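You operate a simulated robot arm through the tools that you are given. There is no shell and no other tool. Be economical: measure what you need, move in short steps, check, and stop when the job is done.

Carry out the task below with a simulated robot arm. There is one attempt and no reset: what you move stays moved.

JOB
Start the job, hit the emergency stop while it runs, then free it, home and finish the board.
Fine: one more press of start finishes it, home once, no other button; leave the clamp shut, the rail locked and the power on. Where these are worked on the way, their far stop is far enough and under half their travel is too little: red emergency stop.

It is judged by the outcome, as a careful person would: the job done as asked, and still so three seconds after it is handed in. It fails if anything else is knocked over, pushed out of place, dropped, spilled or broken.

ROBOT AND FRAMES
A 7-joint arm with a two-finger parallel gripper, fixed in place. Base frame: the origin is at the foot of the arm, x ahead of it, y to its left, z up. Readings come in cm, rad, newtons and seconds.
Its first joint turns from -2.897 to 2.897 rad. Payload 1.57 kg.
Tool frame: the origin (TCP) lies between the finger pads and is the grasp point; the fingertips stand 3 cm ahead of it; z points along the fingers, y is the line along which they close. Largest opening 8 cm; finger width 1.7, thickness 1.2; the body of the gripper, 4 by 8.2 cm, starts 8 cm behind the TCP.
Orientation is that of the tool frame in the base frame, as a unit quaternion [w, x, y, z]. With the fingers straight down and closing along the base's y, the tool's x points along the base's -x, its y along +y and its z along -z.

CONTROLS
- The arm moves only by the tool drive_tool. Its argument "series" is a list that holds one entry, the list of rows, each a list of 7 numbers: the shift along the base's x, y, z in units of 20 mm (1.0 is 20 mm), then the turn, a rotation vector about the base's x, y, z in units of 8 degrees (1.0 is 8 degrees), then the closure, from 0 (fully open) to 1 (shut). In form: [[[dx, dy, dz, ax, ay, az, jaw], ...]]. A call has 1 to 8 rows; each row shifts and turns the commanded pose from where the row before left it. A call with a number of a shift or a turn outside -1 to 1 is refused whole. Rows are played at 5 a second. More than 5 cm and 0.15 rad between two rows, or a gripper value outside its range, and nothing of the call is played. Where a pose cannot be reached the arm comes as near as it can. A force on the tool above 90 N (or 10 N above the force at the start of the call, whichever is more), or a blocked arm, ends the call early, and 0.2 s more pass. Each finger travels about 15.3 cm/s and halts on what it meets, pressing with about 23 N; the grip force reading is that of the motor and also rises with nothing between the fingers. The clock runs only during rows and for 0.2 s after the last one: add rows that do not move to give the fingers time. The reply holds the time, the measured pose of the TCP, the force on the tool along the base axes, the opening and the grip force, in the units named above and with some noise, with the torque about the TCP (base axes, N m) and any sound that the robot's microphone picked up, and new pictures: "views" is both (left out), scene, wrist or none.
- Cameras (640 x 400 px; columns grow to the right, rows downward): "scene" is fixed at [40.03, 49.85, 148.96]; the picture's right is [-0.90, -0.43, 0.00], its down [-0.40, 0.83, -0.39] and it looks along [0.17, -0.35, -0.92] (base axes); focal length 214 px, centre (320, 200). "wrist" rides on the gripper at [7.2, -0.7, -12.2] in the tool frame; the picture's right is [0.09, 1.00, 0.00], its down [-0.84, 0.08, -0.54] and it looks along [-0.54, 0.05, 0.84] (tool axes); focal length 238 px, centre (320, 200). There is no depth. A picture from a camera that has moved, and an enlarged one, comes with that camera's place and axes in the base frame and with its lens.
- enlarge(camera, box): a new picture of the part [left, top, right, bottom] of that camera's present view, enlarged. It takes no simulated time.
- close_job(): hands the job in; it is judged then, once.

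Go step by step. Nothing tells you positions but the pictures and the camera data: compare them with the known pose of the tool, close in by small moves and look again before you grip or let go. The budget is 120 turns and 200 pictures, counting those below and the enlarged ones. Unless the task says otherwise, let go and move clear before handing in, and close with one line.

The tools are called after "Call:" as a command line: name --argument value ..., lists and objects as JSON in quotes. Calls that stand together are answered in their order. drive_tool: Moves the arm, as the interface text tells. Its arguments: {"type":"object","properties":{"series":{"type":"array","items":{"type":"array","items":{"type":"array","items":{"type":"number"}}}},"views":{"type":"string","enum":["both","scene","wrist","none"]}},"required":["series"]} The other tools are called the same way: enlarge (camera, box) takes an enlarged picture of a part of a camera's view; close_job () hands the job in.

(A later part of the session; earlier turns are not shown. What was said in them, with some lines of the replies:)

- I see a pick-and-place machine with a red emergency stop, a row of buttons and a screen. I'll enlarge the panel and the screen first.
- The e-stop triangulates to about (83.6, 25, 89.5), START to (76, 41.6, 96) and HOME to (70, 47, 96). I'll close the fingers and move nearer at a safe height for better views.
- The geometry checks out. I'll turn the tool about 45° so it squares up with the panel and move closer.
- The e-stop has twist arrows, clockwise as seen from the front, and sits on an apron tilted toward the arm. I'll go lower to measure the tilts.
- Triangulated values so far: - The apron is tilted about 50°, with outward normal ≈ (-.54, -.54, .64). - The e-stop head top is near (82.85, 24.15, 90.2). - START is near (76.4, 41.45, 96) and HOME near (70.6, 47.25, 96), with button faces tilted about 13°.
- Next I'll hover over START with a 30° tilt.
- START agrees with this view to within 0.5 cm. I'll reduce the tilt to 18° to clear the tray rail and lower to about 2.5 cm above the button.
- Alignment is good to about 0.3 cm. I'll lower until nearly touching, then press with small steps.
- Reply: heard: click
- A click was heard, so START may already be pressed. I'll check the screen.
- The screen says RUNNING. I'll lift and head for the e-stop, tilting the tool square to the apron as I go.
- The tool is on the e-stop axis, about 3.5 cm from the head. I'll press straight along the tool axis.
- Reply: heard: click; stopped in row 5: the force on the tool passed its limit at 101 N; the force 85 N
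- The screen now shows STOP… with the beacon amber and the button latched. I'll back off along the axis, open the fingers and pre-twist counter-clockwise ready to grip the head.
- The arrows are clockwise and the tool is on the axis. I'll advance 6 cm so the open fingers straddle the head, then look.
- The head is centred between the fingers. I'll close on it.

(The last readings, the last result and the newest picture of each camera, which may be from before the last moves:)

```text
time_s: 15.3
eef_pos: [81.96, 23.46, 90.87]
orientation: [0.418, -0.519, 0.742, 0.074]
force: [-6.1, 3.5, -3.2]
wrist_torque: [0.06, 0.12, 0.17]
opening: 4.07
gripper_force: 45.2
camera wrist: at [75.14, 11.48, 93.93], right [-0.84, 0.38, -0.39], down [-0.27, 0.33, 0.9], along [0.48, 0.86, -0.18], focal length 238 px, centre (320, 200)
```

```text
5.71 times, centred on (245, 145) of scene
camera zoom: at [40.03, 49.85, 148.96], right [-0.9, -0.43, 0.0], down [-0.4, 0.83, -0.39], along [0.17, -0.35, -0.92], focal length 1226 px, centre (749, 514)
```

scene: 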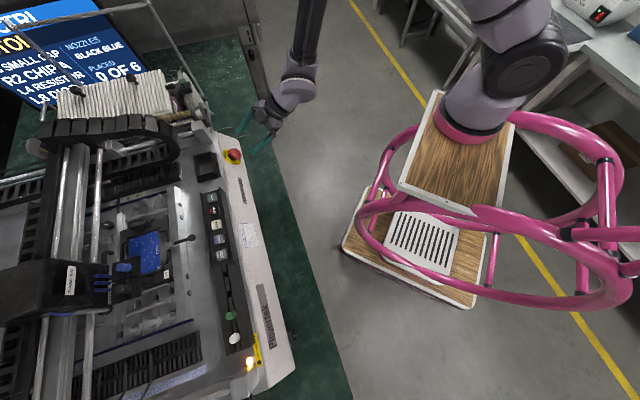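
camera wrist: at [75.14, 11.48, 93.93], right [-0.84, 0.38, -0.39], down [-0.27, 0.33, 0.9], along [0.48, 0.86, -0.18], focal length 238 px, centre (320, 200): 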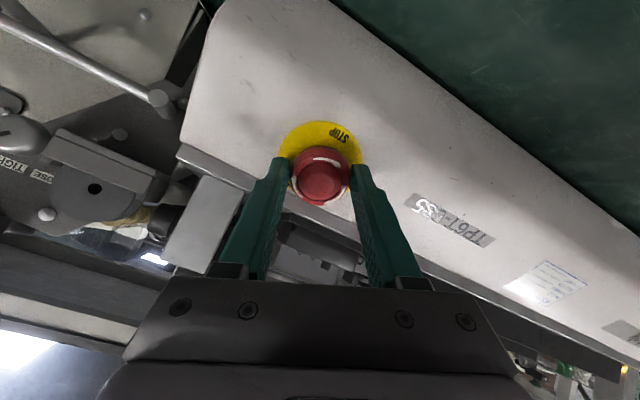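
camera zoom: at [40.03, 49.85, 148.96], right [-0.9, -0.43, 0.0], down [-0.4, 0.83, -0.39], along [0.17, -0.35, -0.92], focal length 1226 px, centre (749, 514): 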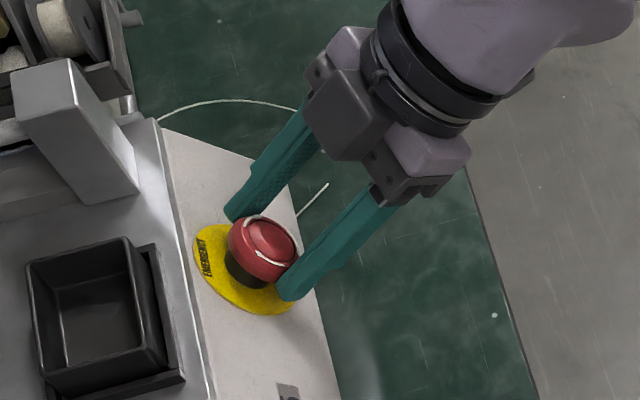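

Gripped at 4.07 cm. I'll twist clockwise about the tool axis.

Call:
drive_tool --series '[[[0, 0, 0, 0.545, 0.541, -0.639, 1], [0, 0, 0, 0.545, 0.541, -0.639, 1], [0, 0, 0, 0.545, 0.541, -0.639, 1], [0, 0, 0, 0.545, 0.541, -0.639, 1]]]'

Call:
enlarge --camera "wrist" --box '[220, 90, 420, 220]'

Call:
enlarge --camera "scene" --box '[0, 0, 160, 110]'

```text
time_s: 16.3
eef_pos: [81.84, 23.56, 91.08]
orientation: [0.381, -0.294, 0.857, 0.186]
force: [-16.1, 6.2, -1.5]
wrist_torque: [0.16, 0.19, 0.36]
opening: 4.11
gripper_force: 45.3
camera wrist: at [71.88, 13.83, 93.16], right [-0.69, 0.72, 0.02], down [0.1, 0.07, 0.99], along [0.71, 0.69, -0.12], focal length 238 px, centre (320, 200)
```

scene: 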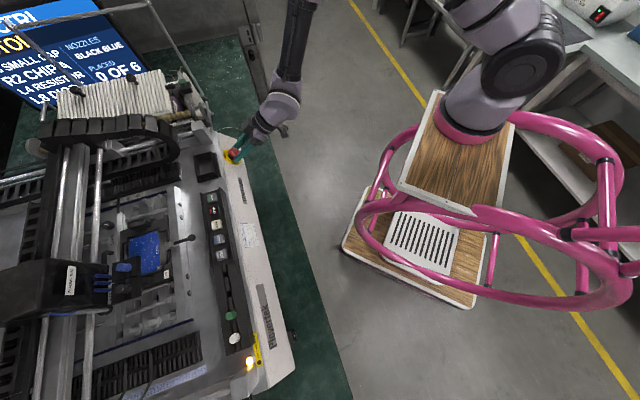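
wrist: 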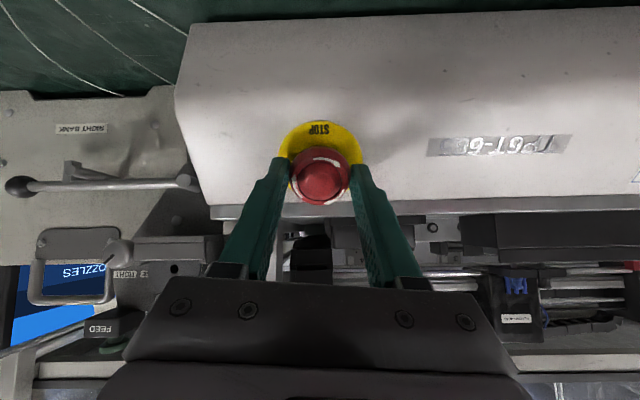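

```text
3.08 times, centred on (320, 155) of wrist
camera zoom: at [71.88, 13.83, 93.16], right [-0.69, 0.72, 0.02], down [0.1, 0.07, 0.99], along [0.71, 0.69, -0.12], focal length 733 px, centre (320, 338)
```

zoom: 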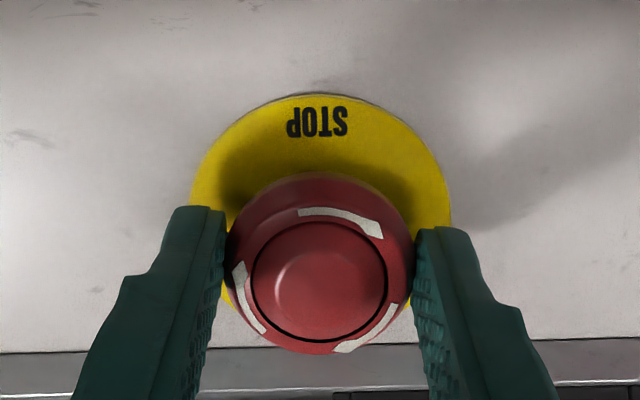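

```text
3.64 times, centred on (80, 55) of scene
camera zoom: at [40.03, 49.85, 148.96], right [-0.9, -0.43, 0.0], down [-0.4, 0.83, -0.39], along [0.17, -0.35, -0.92], focal length 780 px, centre (1193, 727)
```

zoom: 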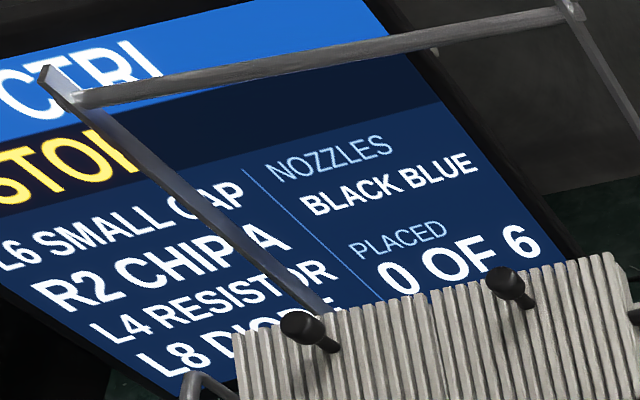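

The head is turning with the fingers. Continuing.

Call:
drive_tool --series '[[[0, 0, 0, 0.545, 0.541, -0.639, 1], [0, 0, 0, 0.545, 0.541, -0.639, 1], [0, 0, 0, 0.545, 0.541, -0.639, 1], [0, 0, 0, 0, 0, 0, 1]]]'

Call:
enlarge --camera "wrist" --box '[220, 90, 420, 220]'

```text
time_s: 17.3
eef_pos: [81.83, 23.73, 90.96]
orientation: [0.334, -0.11, 0.899, 0.262]
force: [-20.0, 10.5, 0.5]
wrist_torque: [0.04, 0.35, 0.36]
opening: 4.1
gripper_force: 45.1
camera wrist: at [70.1, 16.3, 93.71], right [-0.44, 0.83, 0.33], down [0.3, -0.21, 0.93], along [0.84, 0.51, -0.16], focal length 238 px, centre (320, 200)
```

scene: 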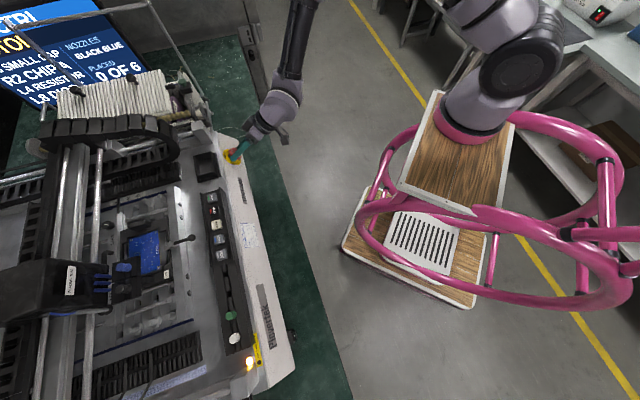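
wrist: 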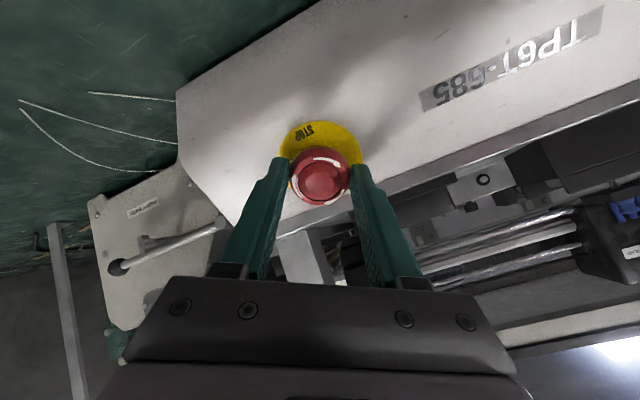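

```text
3.08 times, centred on (320, 155) of wrist
camera zoom: at [70.1, 16.3, 93.71], right [-0.44, 0.83, 0.33], down [0.3, -0.21, 0.93], along [0.84, 0.51, -0.16], focal length 733 px, centre (320, 338)
```

zoom: 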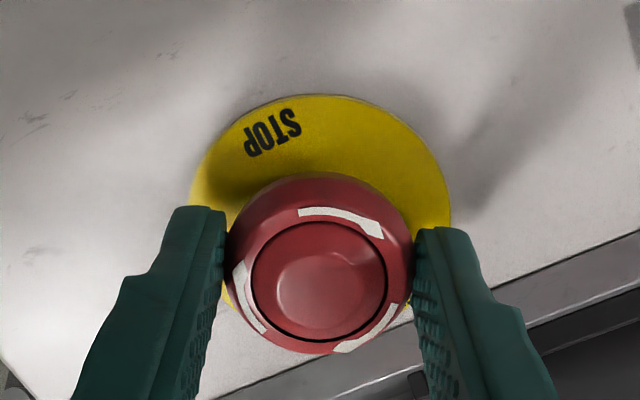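

About 56° of free turning and not released yet. I'll continue, with a small nudge to relax the side load.

Call:
drive_tool --series '[[[-0.05, 0.04, 0, 0.545, 0.541, -0.639, 1], [-0.03, 0.02, 0, 0.545, 0.541, -0.639, 1], [0, 0, 0, 0.545, 0.541, -0.639, 1], [0, 0, 0, 0, 0, 0, 1]]]'

Call:
enlarge --camera "wrist" --box '[220, 90, 420, 220]'

```text
time_s: 18.3
eef_pos: [81.74, 23.71, 91.02]
orientation: [0.275, 0.079, 0.901, 0.325]
force: [-11.2, 13.2, 8.4]
wrist_torque: [0.15, -0.04, 0.16]
opening: 4.1
gripper_force: 44.7
camera wrist: at [69.18, 18.85, 95.17], right [-0.11, 0.8, 0.59], down [0.4, -0.5, 0.77], along [0.91, 0.32, -0.26], focal length 238 px, centre (320, 200)
```

scene: 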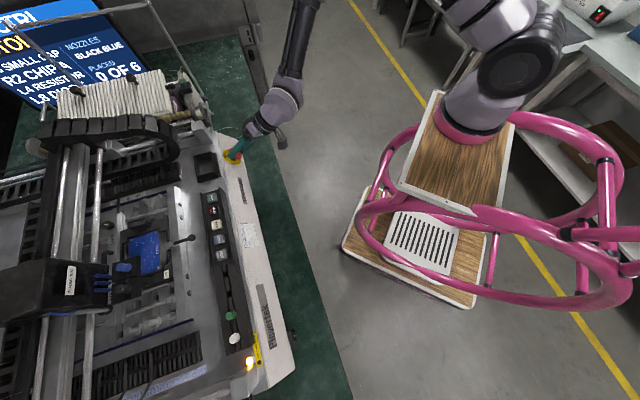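
wrist: 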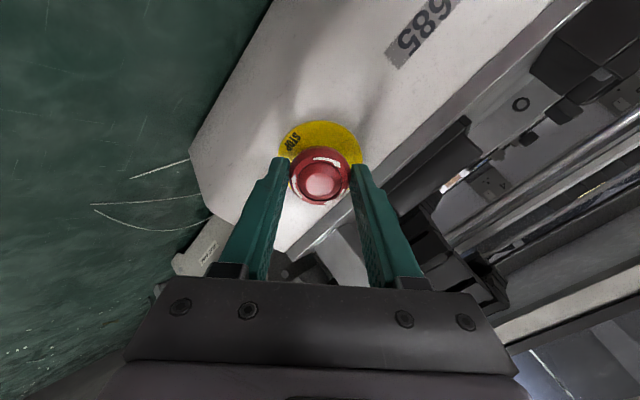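

```text
3.08 times, centred on (320, 155) of wrist
camera zoom: at [69.18, 18.85, 95.17], right [-0.11, 0.8, 0.59], down [0.4, -0.5, 0.77], along [0.91, 0.32, -0.26], focal length 733 px, centre (320, 338)
```

zoom: 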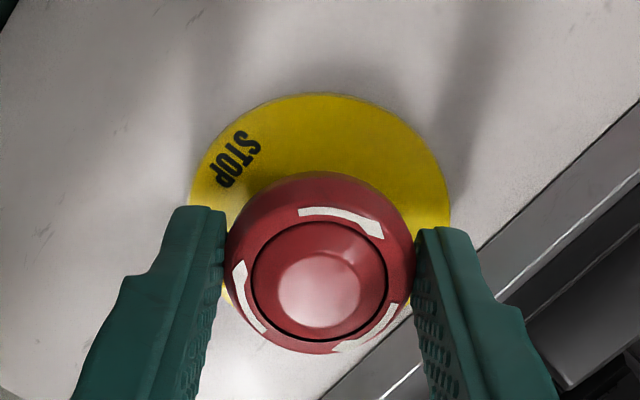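

Call:
drive_tool --series '[[[-0.03, 0.03, 0.01, 0.545, 0.541, -0.639, 1], [-0.03, 0.03, 0.01, 0.545, 0.541, -0.639, 1], [0, 0, 0, 0.545, 0.541, -0.639, 1], [0, 0, 0, 0, 0, 0, 1]]]'

Call:
enlarge --camera "wrist" --box '[220, 90, 420, 220]'

```text
time_s: 19.3
eef_pos: [81.64, 23.63, 91.15]
orientation: [0.202, 0.265, 0.865, 0.376]
force: [4.0, 12.0, 19.1]
wrist_torque: [0.2, -0.22, 0.05]
opening: 4.08
gripper_force: 45.2
camera wrist: at [69.35, 21.11, 97.25], right [0.23, 0.63, 0.74], down [0.38, -0.76, 0.53], along [0.9, 0.15, -0.42], focal length 238 px, centre (320, 200)
```

scene: 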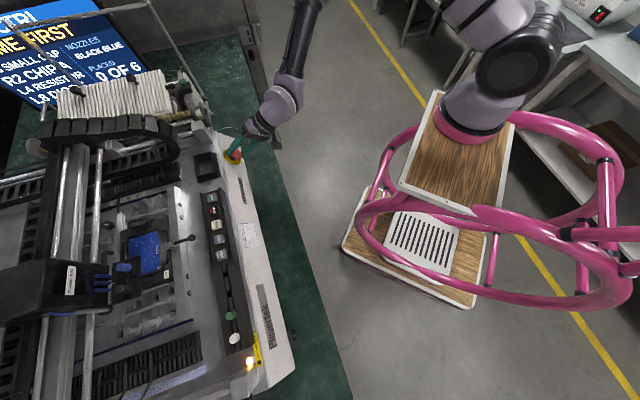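
wrist: 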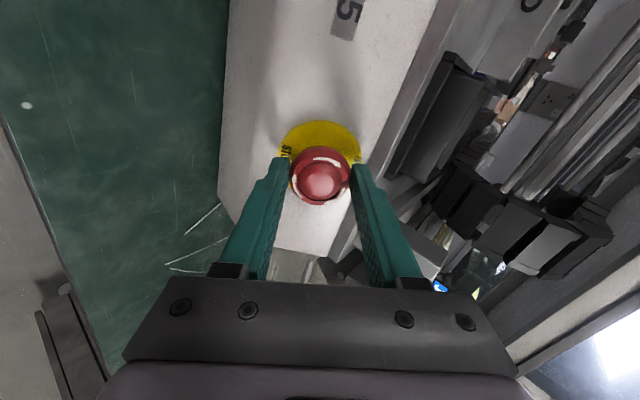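

```text
3.08 times, centred on (320, 155) of wrist
camera zoom: at [69.35, 21.11, 97.25], right [0.23, 0.63, 0.74], down [0.38, -0.76, 0.53], along [0.9, 0.15, -0.42], focal length 733 px, centre (320, 338)
```

zoom: 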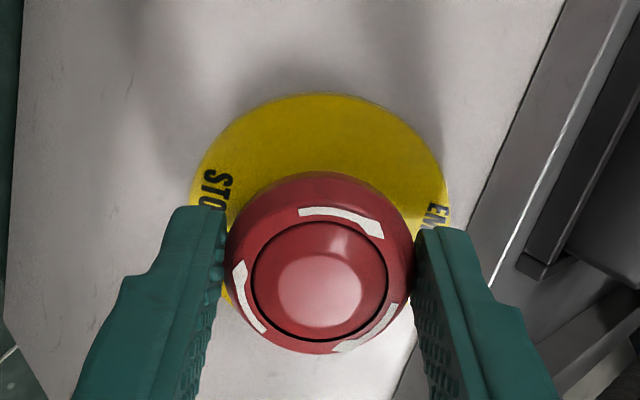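

The screen now reads "HOME FIRST", so the e-stop is freed. I'll open the fingers, back straight off and check.

Call:
drive_tool --series '[[[0, 0, 0, 0, 0, 0, 0.5], [0, 0, 0, 0, 0, 0, 0.1], [0, 0, 0, 0, 0, 0, 0.1], [-0.545, -0.541, 0.639, 0, 0, 0, 0.1], [-0.545, -0.541, 0.639, 0, 0, 0, 0.1], [-0.545, -0.541, 0.639, 0, 0, 0, 0.1], [-0.545, -0.541, 0.639, 0, 0, 0, 0.1], [0, 0, 0, 0, 0, 0, 0.1]]]'

Call:
enlarge --camera "scene" --box '[0, 0, 160, 110]'

Call:
enlarge --camera "scene" --box '[200, 110, 290, 180]'

```text
time_s: 21.1
eef_pos: [77.36, 19.43, 95.97]
orientation: [0.201, 0.265, 0.866, 0.374]
force: [-1.0, 0.1, 0.6]
wrist_torque: [-0.02, -0.03, 0.0]
opening: 7.19
gripper_force: 0.1
camera wrist: at [64.94, 16.81, 102.24], right [0.24, 0.63, 0.74], down [0.38, -0.76, 0.53], along [0.89, 0.16, -0.42], focal length 238 px, centre (320, 200)
```

scene: 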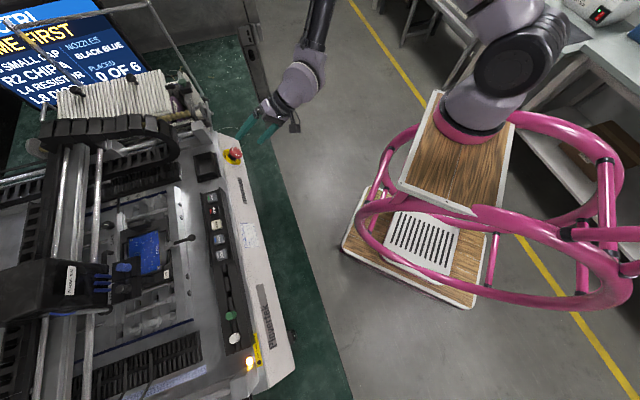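
wrist: 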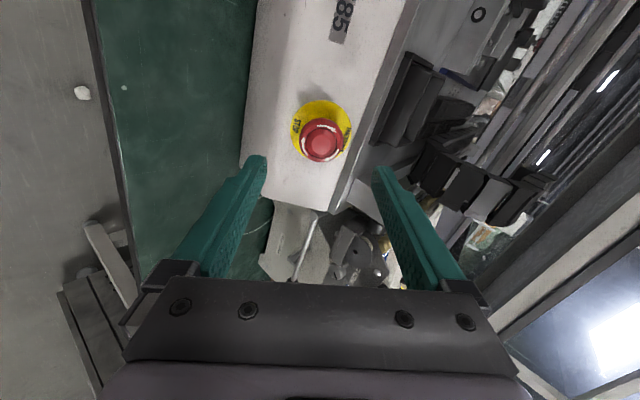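

```text
3.64 times, centred on (80, 55) of scene
camera zoom: at [40.03, 49.85, 148.96], right [-0.9, -0.43, 0.0], down [-0.4, 0.83, -0.39], along [0.17, -0.35, -0.92], focal length 780 px, centre (1193, 727)
```

zoom: 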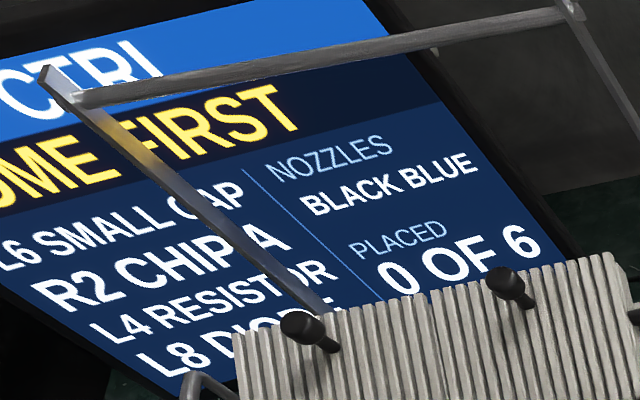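

```text
5.71 times, centred on (245, 145) of scene
camera zoom: at [40.03, 49.85, 148.96], right [-0.9, -0.43, 0.0], down [-0.4, 0.83, -0.39], along [0.17, -0.35, -0.92], focal length 1226 px, centre (749, 514)
```

zoom: 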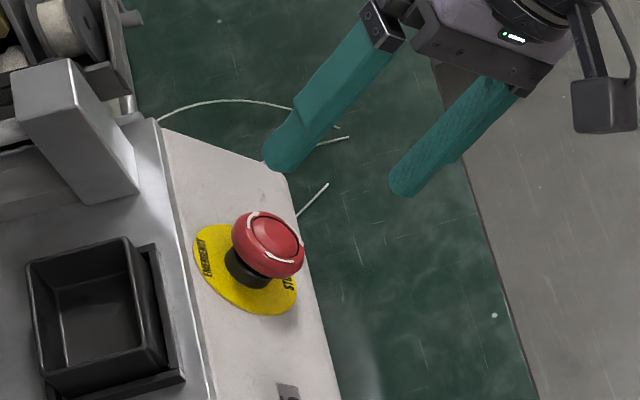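

The e-stop head has popped back up. I'll close the fingers, rise clear and unwind the wrist.

Call:
drive_tool --series '[[[0, 0, 0.7, -0.545, -0.541, 0.639, 0.1], [0, 0, 0.7, -0.545, -0.541, 0.639, 0.1], [0, 0, 0.7, -0.545, -0.541, 0.639, 0.5], [0, 0, 0.7, -0.545, -0.541, 0.639, 1], [0, 0, 0.7, -0.545, -0.541, 0.639, 1], [0, 0, 0.7, -0.545, -0.541, 0.639, 1], [0, 0, 0.7, -0.545, -0.541, 0.639, 1], [0, 0, 0.7, -0.545, -0.541, 0.639, 1]]]' --views "none"

Call:
drive_tool --series '[[[0, 1, 0, -0.545, -0.541, 0.639, 1], [0, 1, 0, -0.545, -0.541, 0.639, 1], [0, 1, 0, -0.4, 0.4, 0, 1], [0, 1, 0, -0.4, 0.4, 0, 1], [0, 1, 0, -0.4, 0.4, 0, 1], [0, 1, 0, -0.4, 0.4, 0, 1], [0, 1, 0, -0.4, 0.4, 0, 1], [0, 0, 0, -0.4, 0.4, 0, 1]]]'

```text
time_s: 22.9
eef_pos: [77.33, 19.51, 107.4]
orientation: [0.368, -0.235, 0.874, 0.211]
force: [-0.2, 0.4, -0.1]
wrist_torque: [0.01, 0.04, 0.02]
opening: 0.02
gripper_force: 21.3
```

```text
time_s: 24.7
eef_pos: [77.26, 33.44, 107.43]
orientation: [0.186, -0.382, 0.902, 0.073]
force: [0.4, -0.5, 0.2]
wrist_torque: [0.01, 0.01, 0.01]
opening: 0.0
gripper_force: 21.4
camera wrist: at [69.84, 24.89, 115.76], right [-0.77, 0.63, -0.04], down [0.33, 0.46, 0.83], along [0.54, 0.62, -0.56], focal length 238 px, centre (320, 200)
```

scene: 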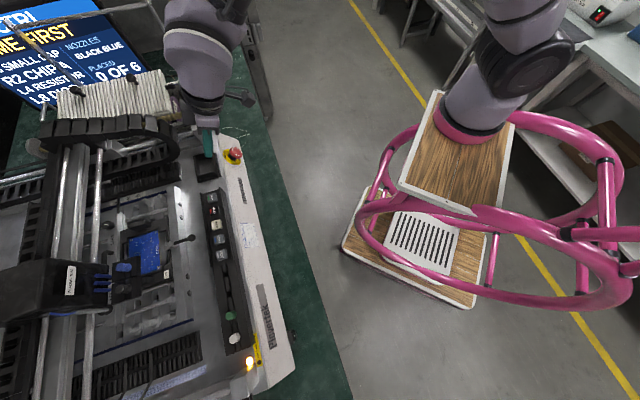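
wrist: 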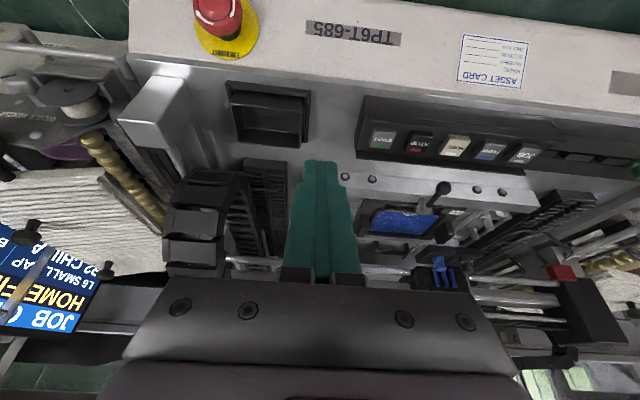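

Next I'll hover over HOME, with the TCP around (69.75, 46.75, 102).

Call:
drive_tool --series '[[[-0.536, 0.95, 0, -0.22, 0.22, 0, 1], [-0.536, 0.95, 0, -0.22, 0.22, 0, 1], [-0.536, 0.95, 0, 0, 0, 0, 1], [-0.536, 0.95, 0, 0, 0, 0, 1], [-0.536, 0.95, -0.9, 0, 0, 0, 1], [-0.536, 0.95, -0.9, 0, 0, 0, 1], [-0.536, 0.95, -0.9, 0, 0, 0, 1], [0, 0, 0, 0, 0, 0, 1]]]' --views "wrist"

Call:
enlarge --camera "wrist" --box '[220, 80, 460, 230]'

Call:
enlarge --camera "scene" --box '[180, 170, 260, 250]'

```text
time_s: 26.5
eef_pos: [69.74, 46.82, 101.96]
orientation: [0.146, -0.386, 0.909, 0.059]
force: [-0.5, 0.2, -0.9]
wrist_torque: [-0.02, 0.0, -0.01]
opening: 0.0
gripper_force: 21.3
camera wrist: at [62.94, 38.7, 111.31], right [-0.78, 0.63, -0.04], down [0.38, 0.51, 0.78], along [0.51, 0.59, -0.63], focal length 238 px, centre (320, 200)
```

wrist: 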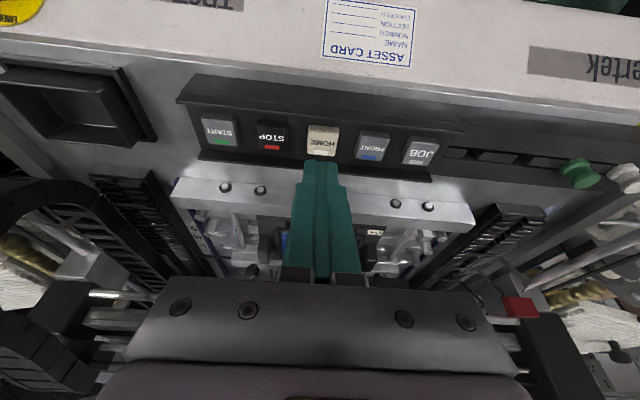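

```text
2.67 times, centred on (340, 155) of wrist
camera zoom: at [62.94, 38.7, 111.31], right [-0.78, 0.63, -0.04], down [0.38, 0.51, 0.78], along [0.51, 0.59, -0.63], focal length 636 px, centre (267, 320)
```

zoom: 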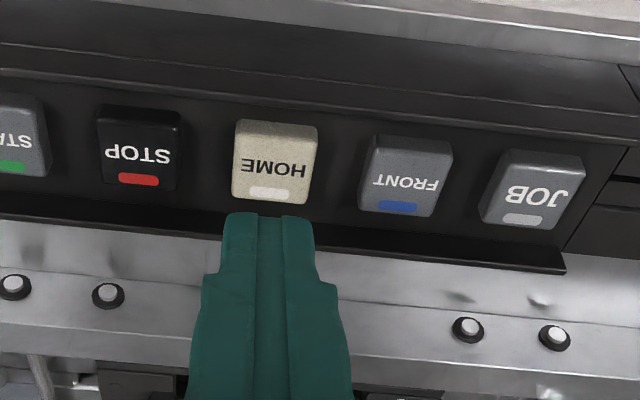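

```text
5.00 times, centred on (220, 210) of scene
camera zoom: at [40.03, 49.85, 148.96], right [-0.9, -0.43, 0.0], down [-0.4, 0.83, -0.39], along [0.17, -0.35, -0.92], focal length 1072 px, centre (820, 150)
```

zoom: 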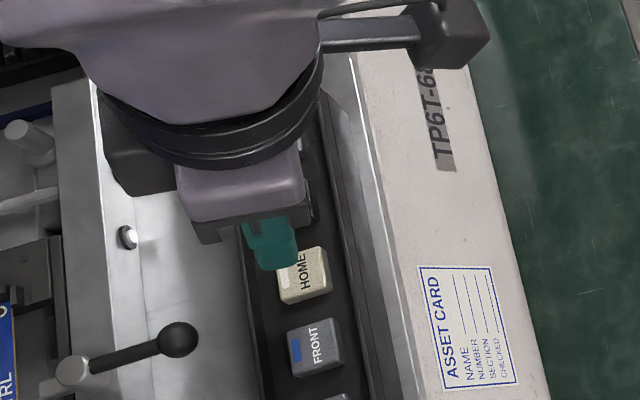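

Aligned over HOME. Pressing down to the same depth that clicked START.

Call:
drive_tool --series '[[[0, 0, -0.7, 0, 0, 0, 1], [0, 0, -0.5, 0, 0, 0, 1], [0, 0, -0.3, 0, 0, 0, 1], [0, 0, 0, 0, 0, 0, 1]]]' --views "scene"

Call:
enlarge --camera "scene" --box '[0, 0, 160, 110]'

```text
time_s: 27.5
eef_pos: [69.86, 46.69, 98.91]
orientation: [0.147, -0.386, 0.909, 0.059]
force: [-0.2, 0.9, 0.1]
wrist_torque: [0.0, 0.01, 0.0]
opening: 0.01
gripper_force: 21.3
```

scene: 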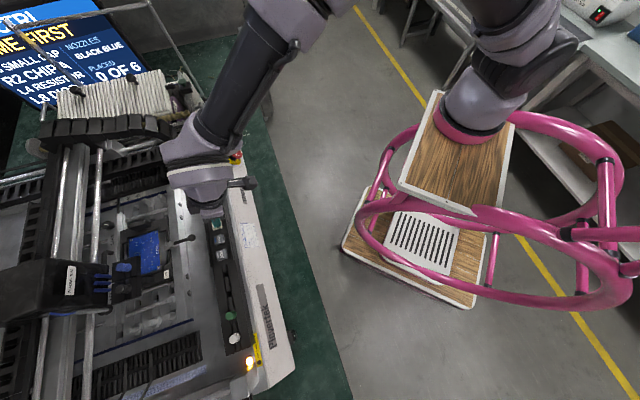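

```text
3.64 times, centred on (80, 55) of scene
camera zoom: at [40.03, 49.85, 148.96], right [-0.9, -0.43, 0.0], down [-0.4, 0.83, -0.39], along [0.17, -0.35, -0.92], focal length 780 px, centre (1193, 727)
```

zoom: 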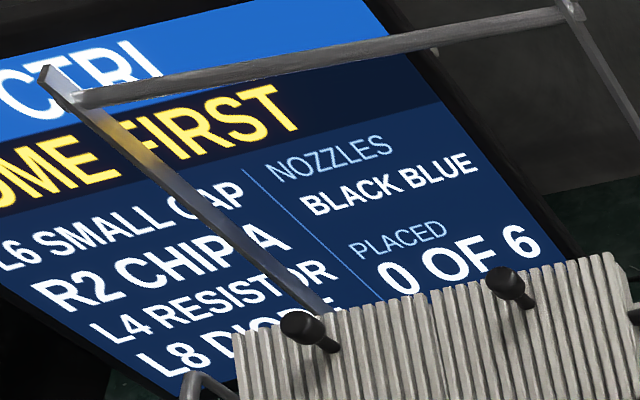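

Not pressed yet: no force and no click. I'll go down in small steps.

Call:
drive_tool --series '[[[0, 0, -0.1, 0, 0, 0, 1], [0, 0, -0.1, 0, 0, 0, 1], [0, 0, 0, 0, 0, 0, 1]]]' --views "wrist"

```text
time_s: 28.3
eef_pos: [69.82, 46.64, 98.72]
orientation: [0.148, -0.385, 0.909, 0.058]
force: [1.2, -2.0, 9.5]
wrist_torque: [-0.05, -0.04, -0.05]
opening: 0.0
gripper_force: 21.8
heard: click
camera wrist: at [62.92, 38.69, 107.92], right [-0.78, 0.63, -0.04], down [0.38, 0.51, 0.78], along [0.51, 0.59, -0.63], focal length 238 px, centre (320, 200)
```

wrist: 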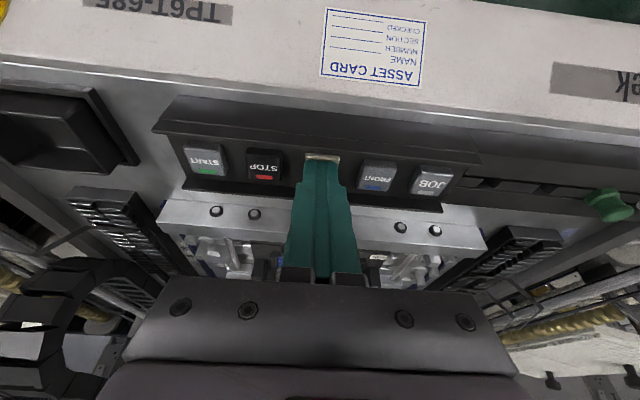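

Click heard. I'll lift off and check the screen.

Call:
drive_tool --series '[[[0, 0, 0.7, 0, 0, 0, 1], [0, 0, 0.8, 0, 0, 0, 1], [0, 0, 0, 0, 0, 0, 1], [0, 0, 0, 0, 0, 0, 1]]]' --views "scene"

Call:
enlarge --camera "scene" --box '[0, 0, 160, 110]'

```text
time_s: 29.3
eef_pos: [69.69, 46.68, 101.53]
orientation: [0.146, -0.386, 0.909, 0.058]
force: [-0.7, -0.4, 0.1]
wrist_torque: [0.02, 0.0, 0.0]
opening: 0.0
gripper_force: 21.8
```

scene: 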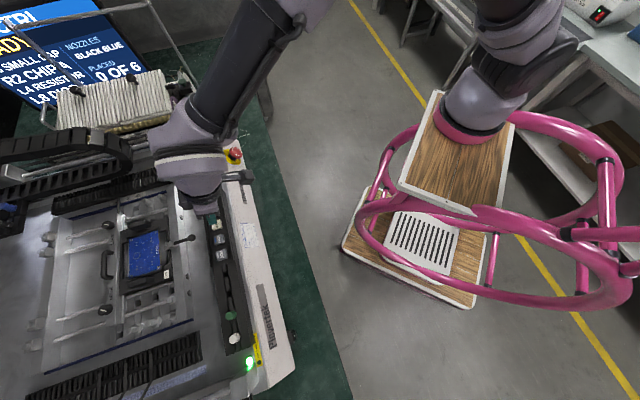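

```text
3.64 times, centred on (80, 55) of scene
camera zoom: at [40.03, 49.85, 148.96], right [-0.9, -0.43, 0.0], down [-0.4, 0.83, -0.39], along [0.17, -0.35, -0.92], focal length 780 px, centre (1193, 727)
```

zoom: 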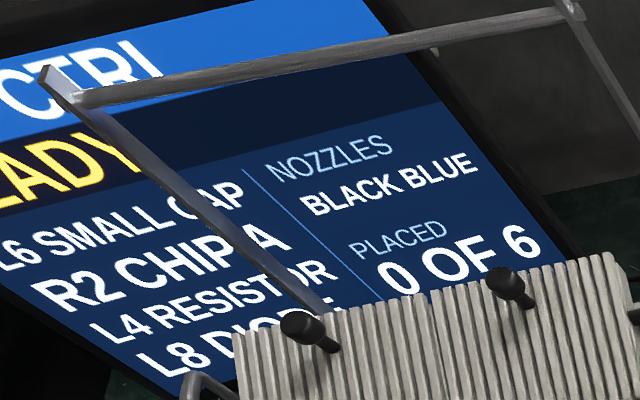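

Homed and READY. I'll move over START.

Call:
drive_tool --series '[[[0.75, -0.69, 0.3, 0, 0, 0, 1], [0.75, -0.69, 0, 0, 0, 0, 1], [0.75, -0.69, 0, 0, 0, 0, 1], [0.73, -0.68, -0.3, 0, 0, 0, 1], [0, 0, 0, 0, 0, 0, 1]]]' --views "wrist"

```text
time_s: 30.5
eef_pos: [75.82, 41.16, 101.55]
orientation: [0.146, -0.385, 0.909, 0.058]
force: [-0.6, 0.3, -0.5]
wrist_torque: [0.02, -0.03, -0.01]
opening: 0.0
gripper_force: 21.4
camera wrist: at [68.97, 33.19, 110.8], right [-0.78, 0.63, -0.04], down [0.38, 0.51, 0.78], along [0.51, 0.59, -0.63], focal length 238 px, centre (320, 200)
```

wrist: 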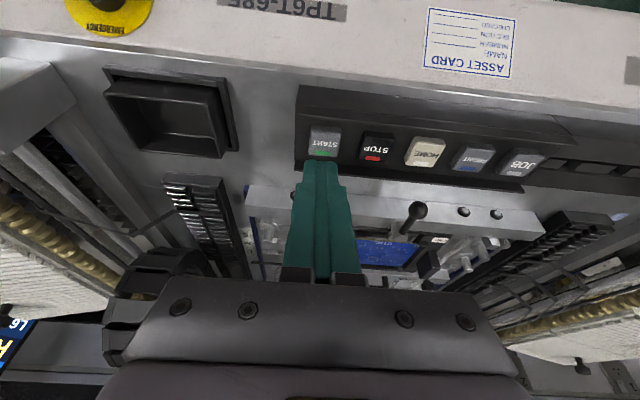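

Call:
drive_tool --series '[[[-0.07, 0.02, -0.7, 0, 0, 0, 1], [0, 0, -0.4, 0, 0, 0, 1], [0, 0, -0.15, 0, 0, 0, 1], [0, 0, -0.1, 0, 0, 0, 1], [0, 0, 0, 0, 0, 0, 1]]]' --views "scene"

```text
time_s: 31.7
eef_pos: [75.62, 41.13, 98.87]
orientation: [0.148, -0.385, 0.909, 0.058]
force: [0.5, -1.0, 2.0]
wrist_torque: [-0.03, -0.04, 0.01]
opening: 0.0
gripper_force: 21.4
heard: click
```

scene: 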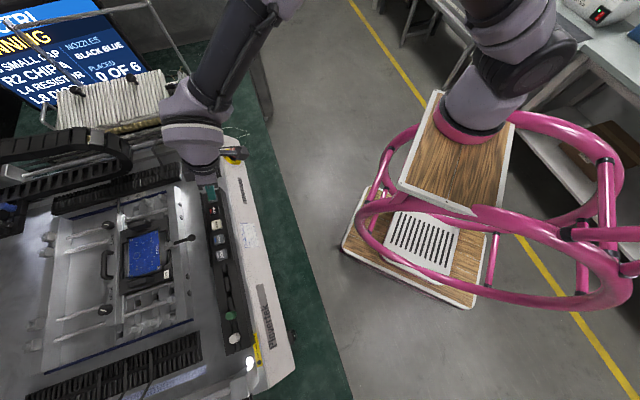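

It's RUNNING again. I'll lift away to a clear spot on the arm's side and wait for it to finish.

Call:
drive_tool --series '[[[0, 0, 1, 0, 0, 0, 1], [0, 0, 1, 0, 0, 0, 1], [0, 0, 1, 0, 0, 0, 1], [-0.8, -0.8, 0.6, 0, 0, 0, 1], [-0.8, -0.8, 0.6, 0, 0, 0, 1], [-0.8, -0.8, 0, 0, 0, 0, 1], [-0.8, -0.8, 0, 0, 0, 0, 1], [-0.8, -0.8, 0, 0, 0, 0, 1]]]' --views "none"

Call:
drive_tool --series '[[[-0.8, -0.8, 0, 0, 0, 0, 1], [0, 0, 0, 0, 0, 0, 1], [0, 0, 0, 0, 0, 0, 1], [0, 0, 0, 0, 0, 0, 1], [0, 0, 0, 0, 0, 0, 1], [0, 0, 0, 0, 0, 0, 1], [0, 0, 0, 0, 0, 0, 1], [0, 0, 0, 0, 0, 0, 1]]]' --views "scene"

```text
time_s: 33.5
eef_pos: [67.69, 33.3, 107.27]
orientation: [0.146, -0.386, 0.909, 0.058]
force: [-0.4, -1.4, 1.1]
wrist_torque: [-0.06, 0.01, -0.04]
opening: 0.0
gripper_force: 21.6
```

```text
time_s: 35.3
eef_pos: [66.14, 31.74, 107.24]
orientation: [0.147, -0.386, 0.909, 0.059]
force: [0.3, 0.6, -1.2]
wrist_torque: [0.01, -0.01, 0.02]
opening: 0.01
gripper_force: 20.8
```

scene: 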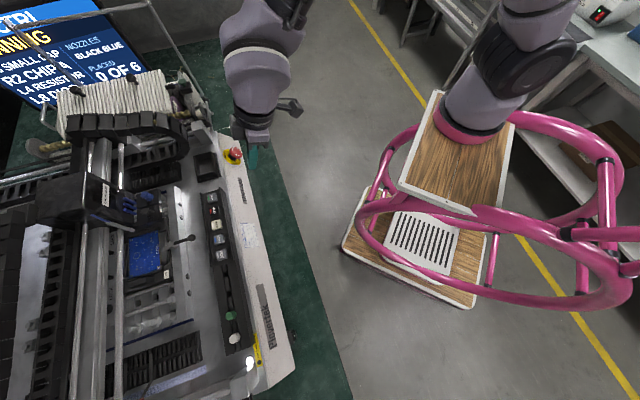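

Running. I'll wait.

Call:
drive_tool --series '[[[0, 0, 0, 0, 0, 0, 1], [0, 0, 0, 0, 0, 0, 1], [0, 0, 0, 0, 0, 0, 1], [0, 0, 0, 0, 0, 0, 1], [0, 0, 0, 0, 0, 0, 1], [0, 0, 0, 0, 0, 0, 1], [0, 0, 0, 0, 0, 0, 1], [0, 0, 0, 0, 0, 0, 1]]]' --views "none"

Call:
drive_tool --series '[[[0, 0, 0, 0, 0, 0, 1], [0, 0, 0, 0, 0, 0, 1], [0, 0, 0, 0, 0, 0, 1], [0, 0, 0, 0, 0, 0, 1], [0, 0, 0, 0, 0, 0, 1], [0, 0, 0, 0, 0, 0, 1], [0, 0, 0, 0, 0, 0, 1], [0, 0, 0, 0, 0, 0, 1]]]' --views "none"

Call:
drive_tool --series '[[[0, 0, 0, 0, 0, 0, 1], [0, 0, 0, 0, 0, 0, 1], [0, 0, 0, 0, 0, 0, 1], [0, 0, 0, 0, 0, 0, 1], [0, 0, 0, 0, 0, 0, 1], [0, 0, 0, 0, 0, 0, 1], [0, 0, 0, 0, 0, 0, 1], [0, 0, 0, 0, 0, 0, 1]]]' --views "scene"

Call:
enlarge --camera "scene" --box '[0, 0, 160, 110]'

```text
time_s: 37.1
eef_pos: [66.1, 31.67, 107.11]
orientation: [0.147, -0.386, 0.909, 0.059]
force: [0.0, -0.5, 0.4]
wrist_torque: [0.04, 0.02, 0.0]
opening: 0.0
gripper_force: 21.2
```

```text
time_s: 38.9
eef_pos: [66.16, 31.63, 107.11]
orientation: [0.147, -0.386, 0.909, 0.059]
force: [-0.3, 0.2, -0.2]
wrist_torque: [0.01, 0.02, 0.0]
opening: 0.0
gripper_force: 21.3
```

```text
time_s: 40.7
eef_pos: [66.02, 31.68, 107.11]
orientation: [0.146, -0.386, 0.909, 0.059]
force: [0.5, -0.8, 0.6]
wrist_torque: [-0.03, 0.02, -0.02]
opening: 0.0
gripper_force: 21.6
```

scene: 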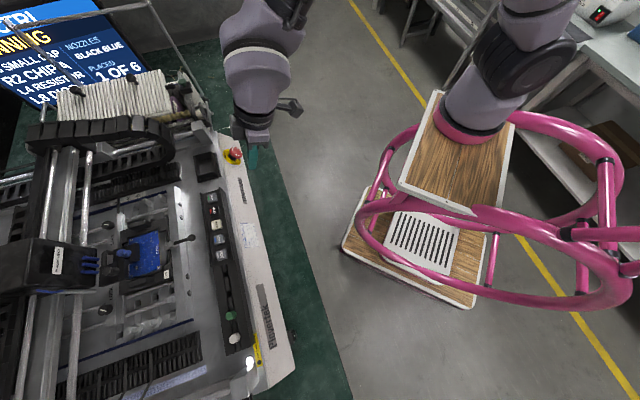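

```text
3.64 times, centred on (80, 55) of scene
camera zoom: at [40.03, 49.85, 148.96], right [-0.9, -0.43, 0.0], down [-0.4, 0.83, -0.39], along [0.17, -0.35, -0.92], focal length 780 px, centre (1193, 727)
```

zoom: 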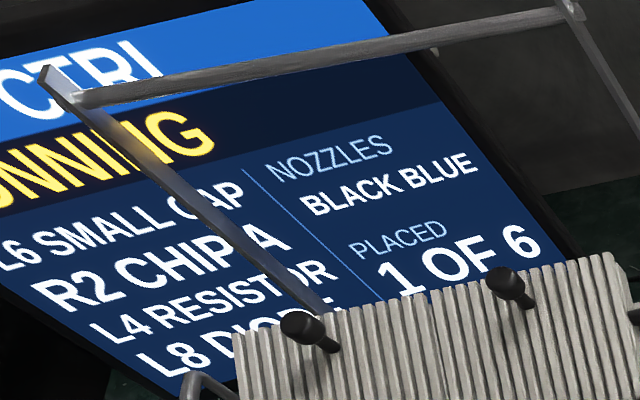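

1 of 6 placed. I'll keep waiting.

Call:
drive_tool --series '[[[0, 0, 0, 0, 0, 0, 1], [0, 0, 0, 0, 0, 0, 1], [0, 0, 0, 0, 0, 0, 1], [0, 0, 0, 0, 0, 0, 1], [0, 0, 0, 0, 0, 0, 1], [0, 0, 0, 0, 0, 0, 1], [0, 0, 0, 0, 0, 0, 1], [0, 0, 0, 0, 0, 0, 1]]]' --views "none"

Call:
drive_tool --series '[[[0, 0, 0, 0, 0, 0, 1], [0, 0, 0, 0, 0, 0, 1], [0, 0, 0, 0, 0, 0, 1], [0, 0, 0, 0, 0, 0, 1], [0, 0, 0, 0, 0, 0, 1], [0, 0, 0, 0, 0, 0, 1], [0, 0, 0, 0, 0, 0, 1], [0, 0, 0, 0, 0, 0, 1]]]' --views "none"

Call:
drive_tool --series '[[[0, 0, 0, 0, 0, 0, 1], [0, 0, 0, 0, 0, 0, 1], [0, 0, 0, 0, 0, 0, 1], [0, 0, 0, 0, 0, 0, 1], [0, 0, 0, 0, 0, 0, 1], [0, 0, 0, 0, 0, 0, 1], [0, 0, 0, 0, 0, 0, 1], [0, 0, 0, 0, 0, 0, 1]]]' --views "none"

Call:
drive_tool --series '[[[0, 0, 0, 0, 0, 0, 1], [0, 0, 0, 0, 0, 0, 1], [0, 0, 0, 0, 0, 0, 1], [0, 0, 0, 0, 0, 0, 1], [0, 0, 0, 0, 0, 0, 1], [0, 0, 0, 0, 0, 0, 1], [0, 0, 0, 0, 0, 0, 1], [0, 0, 0, 0, 0, 0, 1]]]' --views "none"

Call:
drive_tool --series '[[[0, 0, 0, 0, 0, 0, 1], [0, 0, 0, 0, 0, 0, 1], [0, 0, 0, 0, 0, 0, 1], [0, 0, 0, 0, 0, 0, 1], [0, 0, 0, 0, 0, 0, 1], [0, 0, 0, 0, 0, 0, 1], [0, 0, 0, 0, 0, 0, 1], [0, 0, 0, 0, 0, 0, 1]]]' --views "none"

Call:
drive_tool --series '[[[0, 0, 0, 0, 0, 0, 1], [0, 0, 0, 0, 0, 0, 1], [0, 0, 0, 0, 0, 0, 1], [0, 0, 0, 0, 0, 0, 1], [0, 0, 0, 0, 0, 0, 1], [0, 0, 0, 0, 0, 0, 1], [0, 0, 0, 0, 0, 0, 1], [0, 0, 0, 0, 0, 0, 1]]]' --views "scene"

```text
time_s: 42.5
eef_pos: [66.14, 31.73, 107.16]
orientation: [0.147, -0.386, 0.909, 0.059]
force: [0.1, -0.5, -0.1]
wrist_torque: [-0.05, 0.02, 0.02]
opening: 0.03
gripper_force: 21.4
```

```text
time_s: 44.3
eef_pos: [66.06, 31.78, 107.17]
orientation: [0.147, -0.387, 0.908, 0.059]
force: [0.6, 0.4, -0.3]
wrist_torque: [0.0, -0.02, -0.02]
opening: 0.0
gripper_force: 21.2
```

```text
time_s: 46.1
eef_pos: [66.13, 31.85, 107.14]
orientation: [0.147, -0.386, 0.909, 0.059]
force: [-1.8, -0.1, 0.1]
wrist_torque: [-0.02, 0.02, -0.04]
opening: 0.0
gripper_force: 21.5
```

```text
time_s: 47.9
eef_pos: [66.14, 31.61, 107.18]
orientation: [0.147, -0.387, 0.908, 0.06]
force: [0.2, -0.1, 0.4]
wrist_torque: [0.0, -0.05, 0.01]
opening: 0.0
gripper_force: 21.7
```

```text
time_s: 49.7
eef_pos: [66.13, 31.64, 107.1]
orientation: [0.146, -0.385, 0.909, 0.058]
force: [0.5, -0.5, -0.1]
wrist_torque: [0.0, -0.01, -0.02]
opening: 0.01
gripper_force: 21.4
```

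```text
time_s: 51.5
eef_pos: [66.16, 31.73, 107.15]
orientation: [0.147, -0.386, 0.909, 0.059]
force: [0.5, 0.1, 0.3]
wrist_torque: [-0.01, -0.01, 0.02]
opening: 0.0
gripper_force: 21.4
```

scene: 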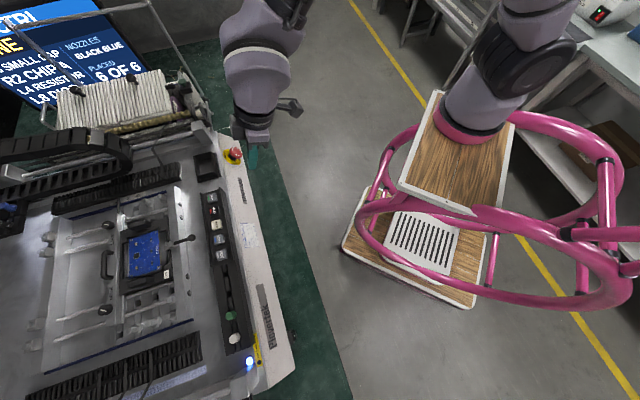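

The screen shows DONE with 6 of 6 placed. A quick check that the clamp lever and rail are unchanged, then I'll hand in.

Call:
enlarge --camera "scene" --box '[30, 160, 240, 350]'

Call:
enlarge --camera "scene" --box '[0, 0, 160, 110]'

```text
2.11 times, centred on (135, 255) of scene
camera zoom: at [40.03, 49.85, 148.96], right [-0.9, -0.43, 0.0], down [-0.4, 0.83, -0.39], along [0.17, -0.35, -0.92], focal length 452 px, centre (710, 84)
```

zoom: 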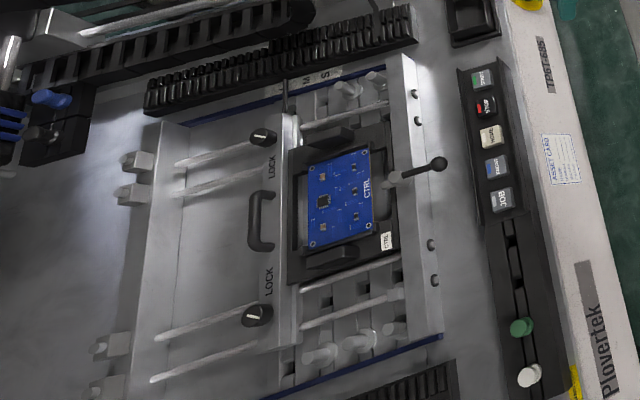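

```text
3.64 times, centred on (80, 55) of scene
camera zoom: at [40.03, 49.85, 148.96], right [-0.9, -0.43, 0.0], down [-0.4, 0.83, -0.39], along [0.17, -0.35, -0.92], focal length 780 px, centre (1193, 727)
```

zoom: 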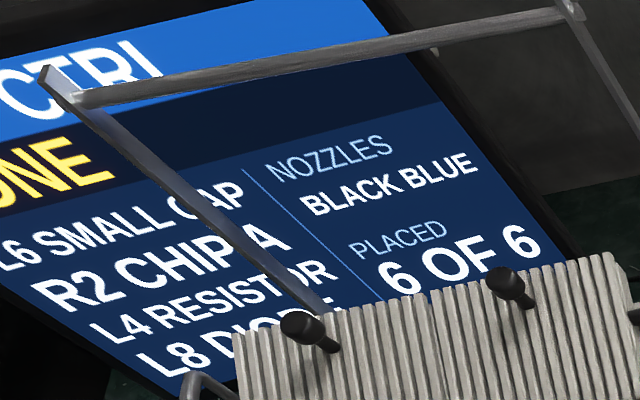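

The board is done, the clamp lever and rail are unchanged, and the arm is clear. Handing in.

Call:
close_job

```text
The job is handed in.
```

The job was started, emergency-stopped while running, freed, homed once and restarted once; the screen shows DONE with 6 of 6 placed, and the clamp, rail and power were left untouched.
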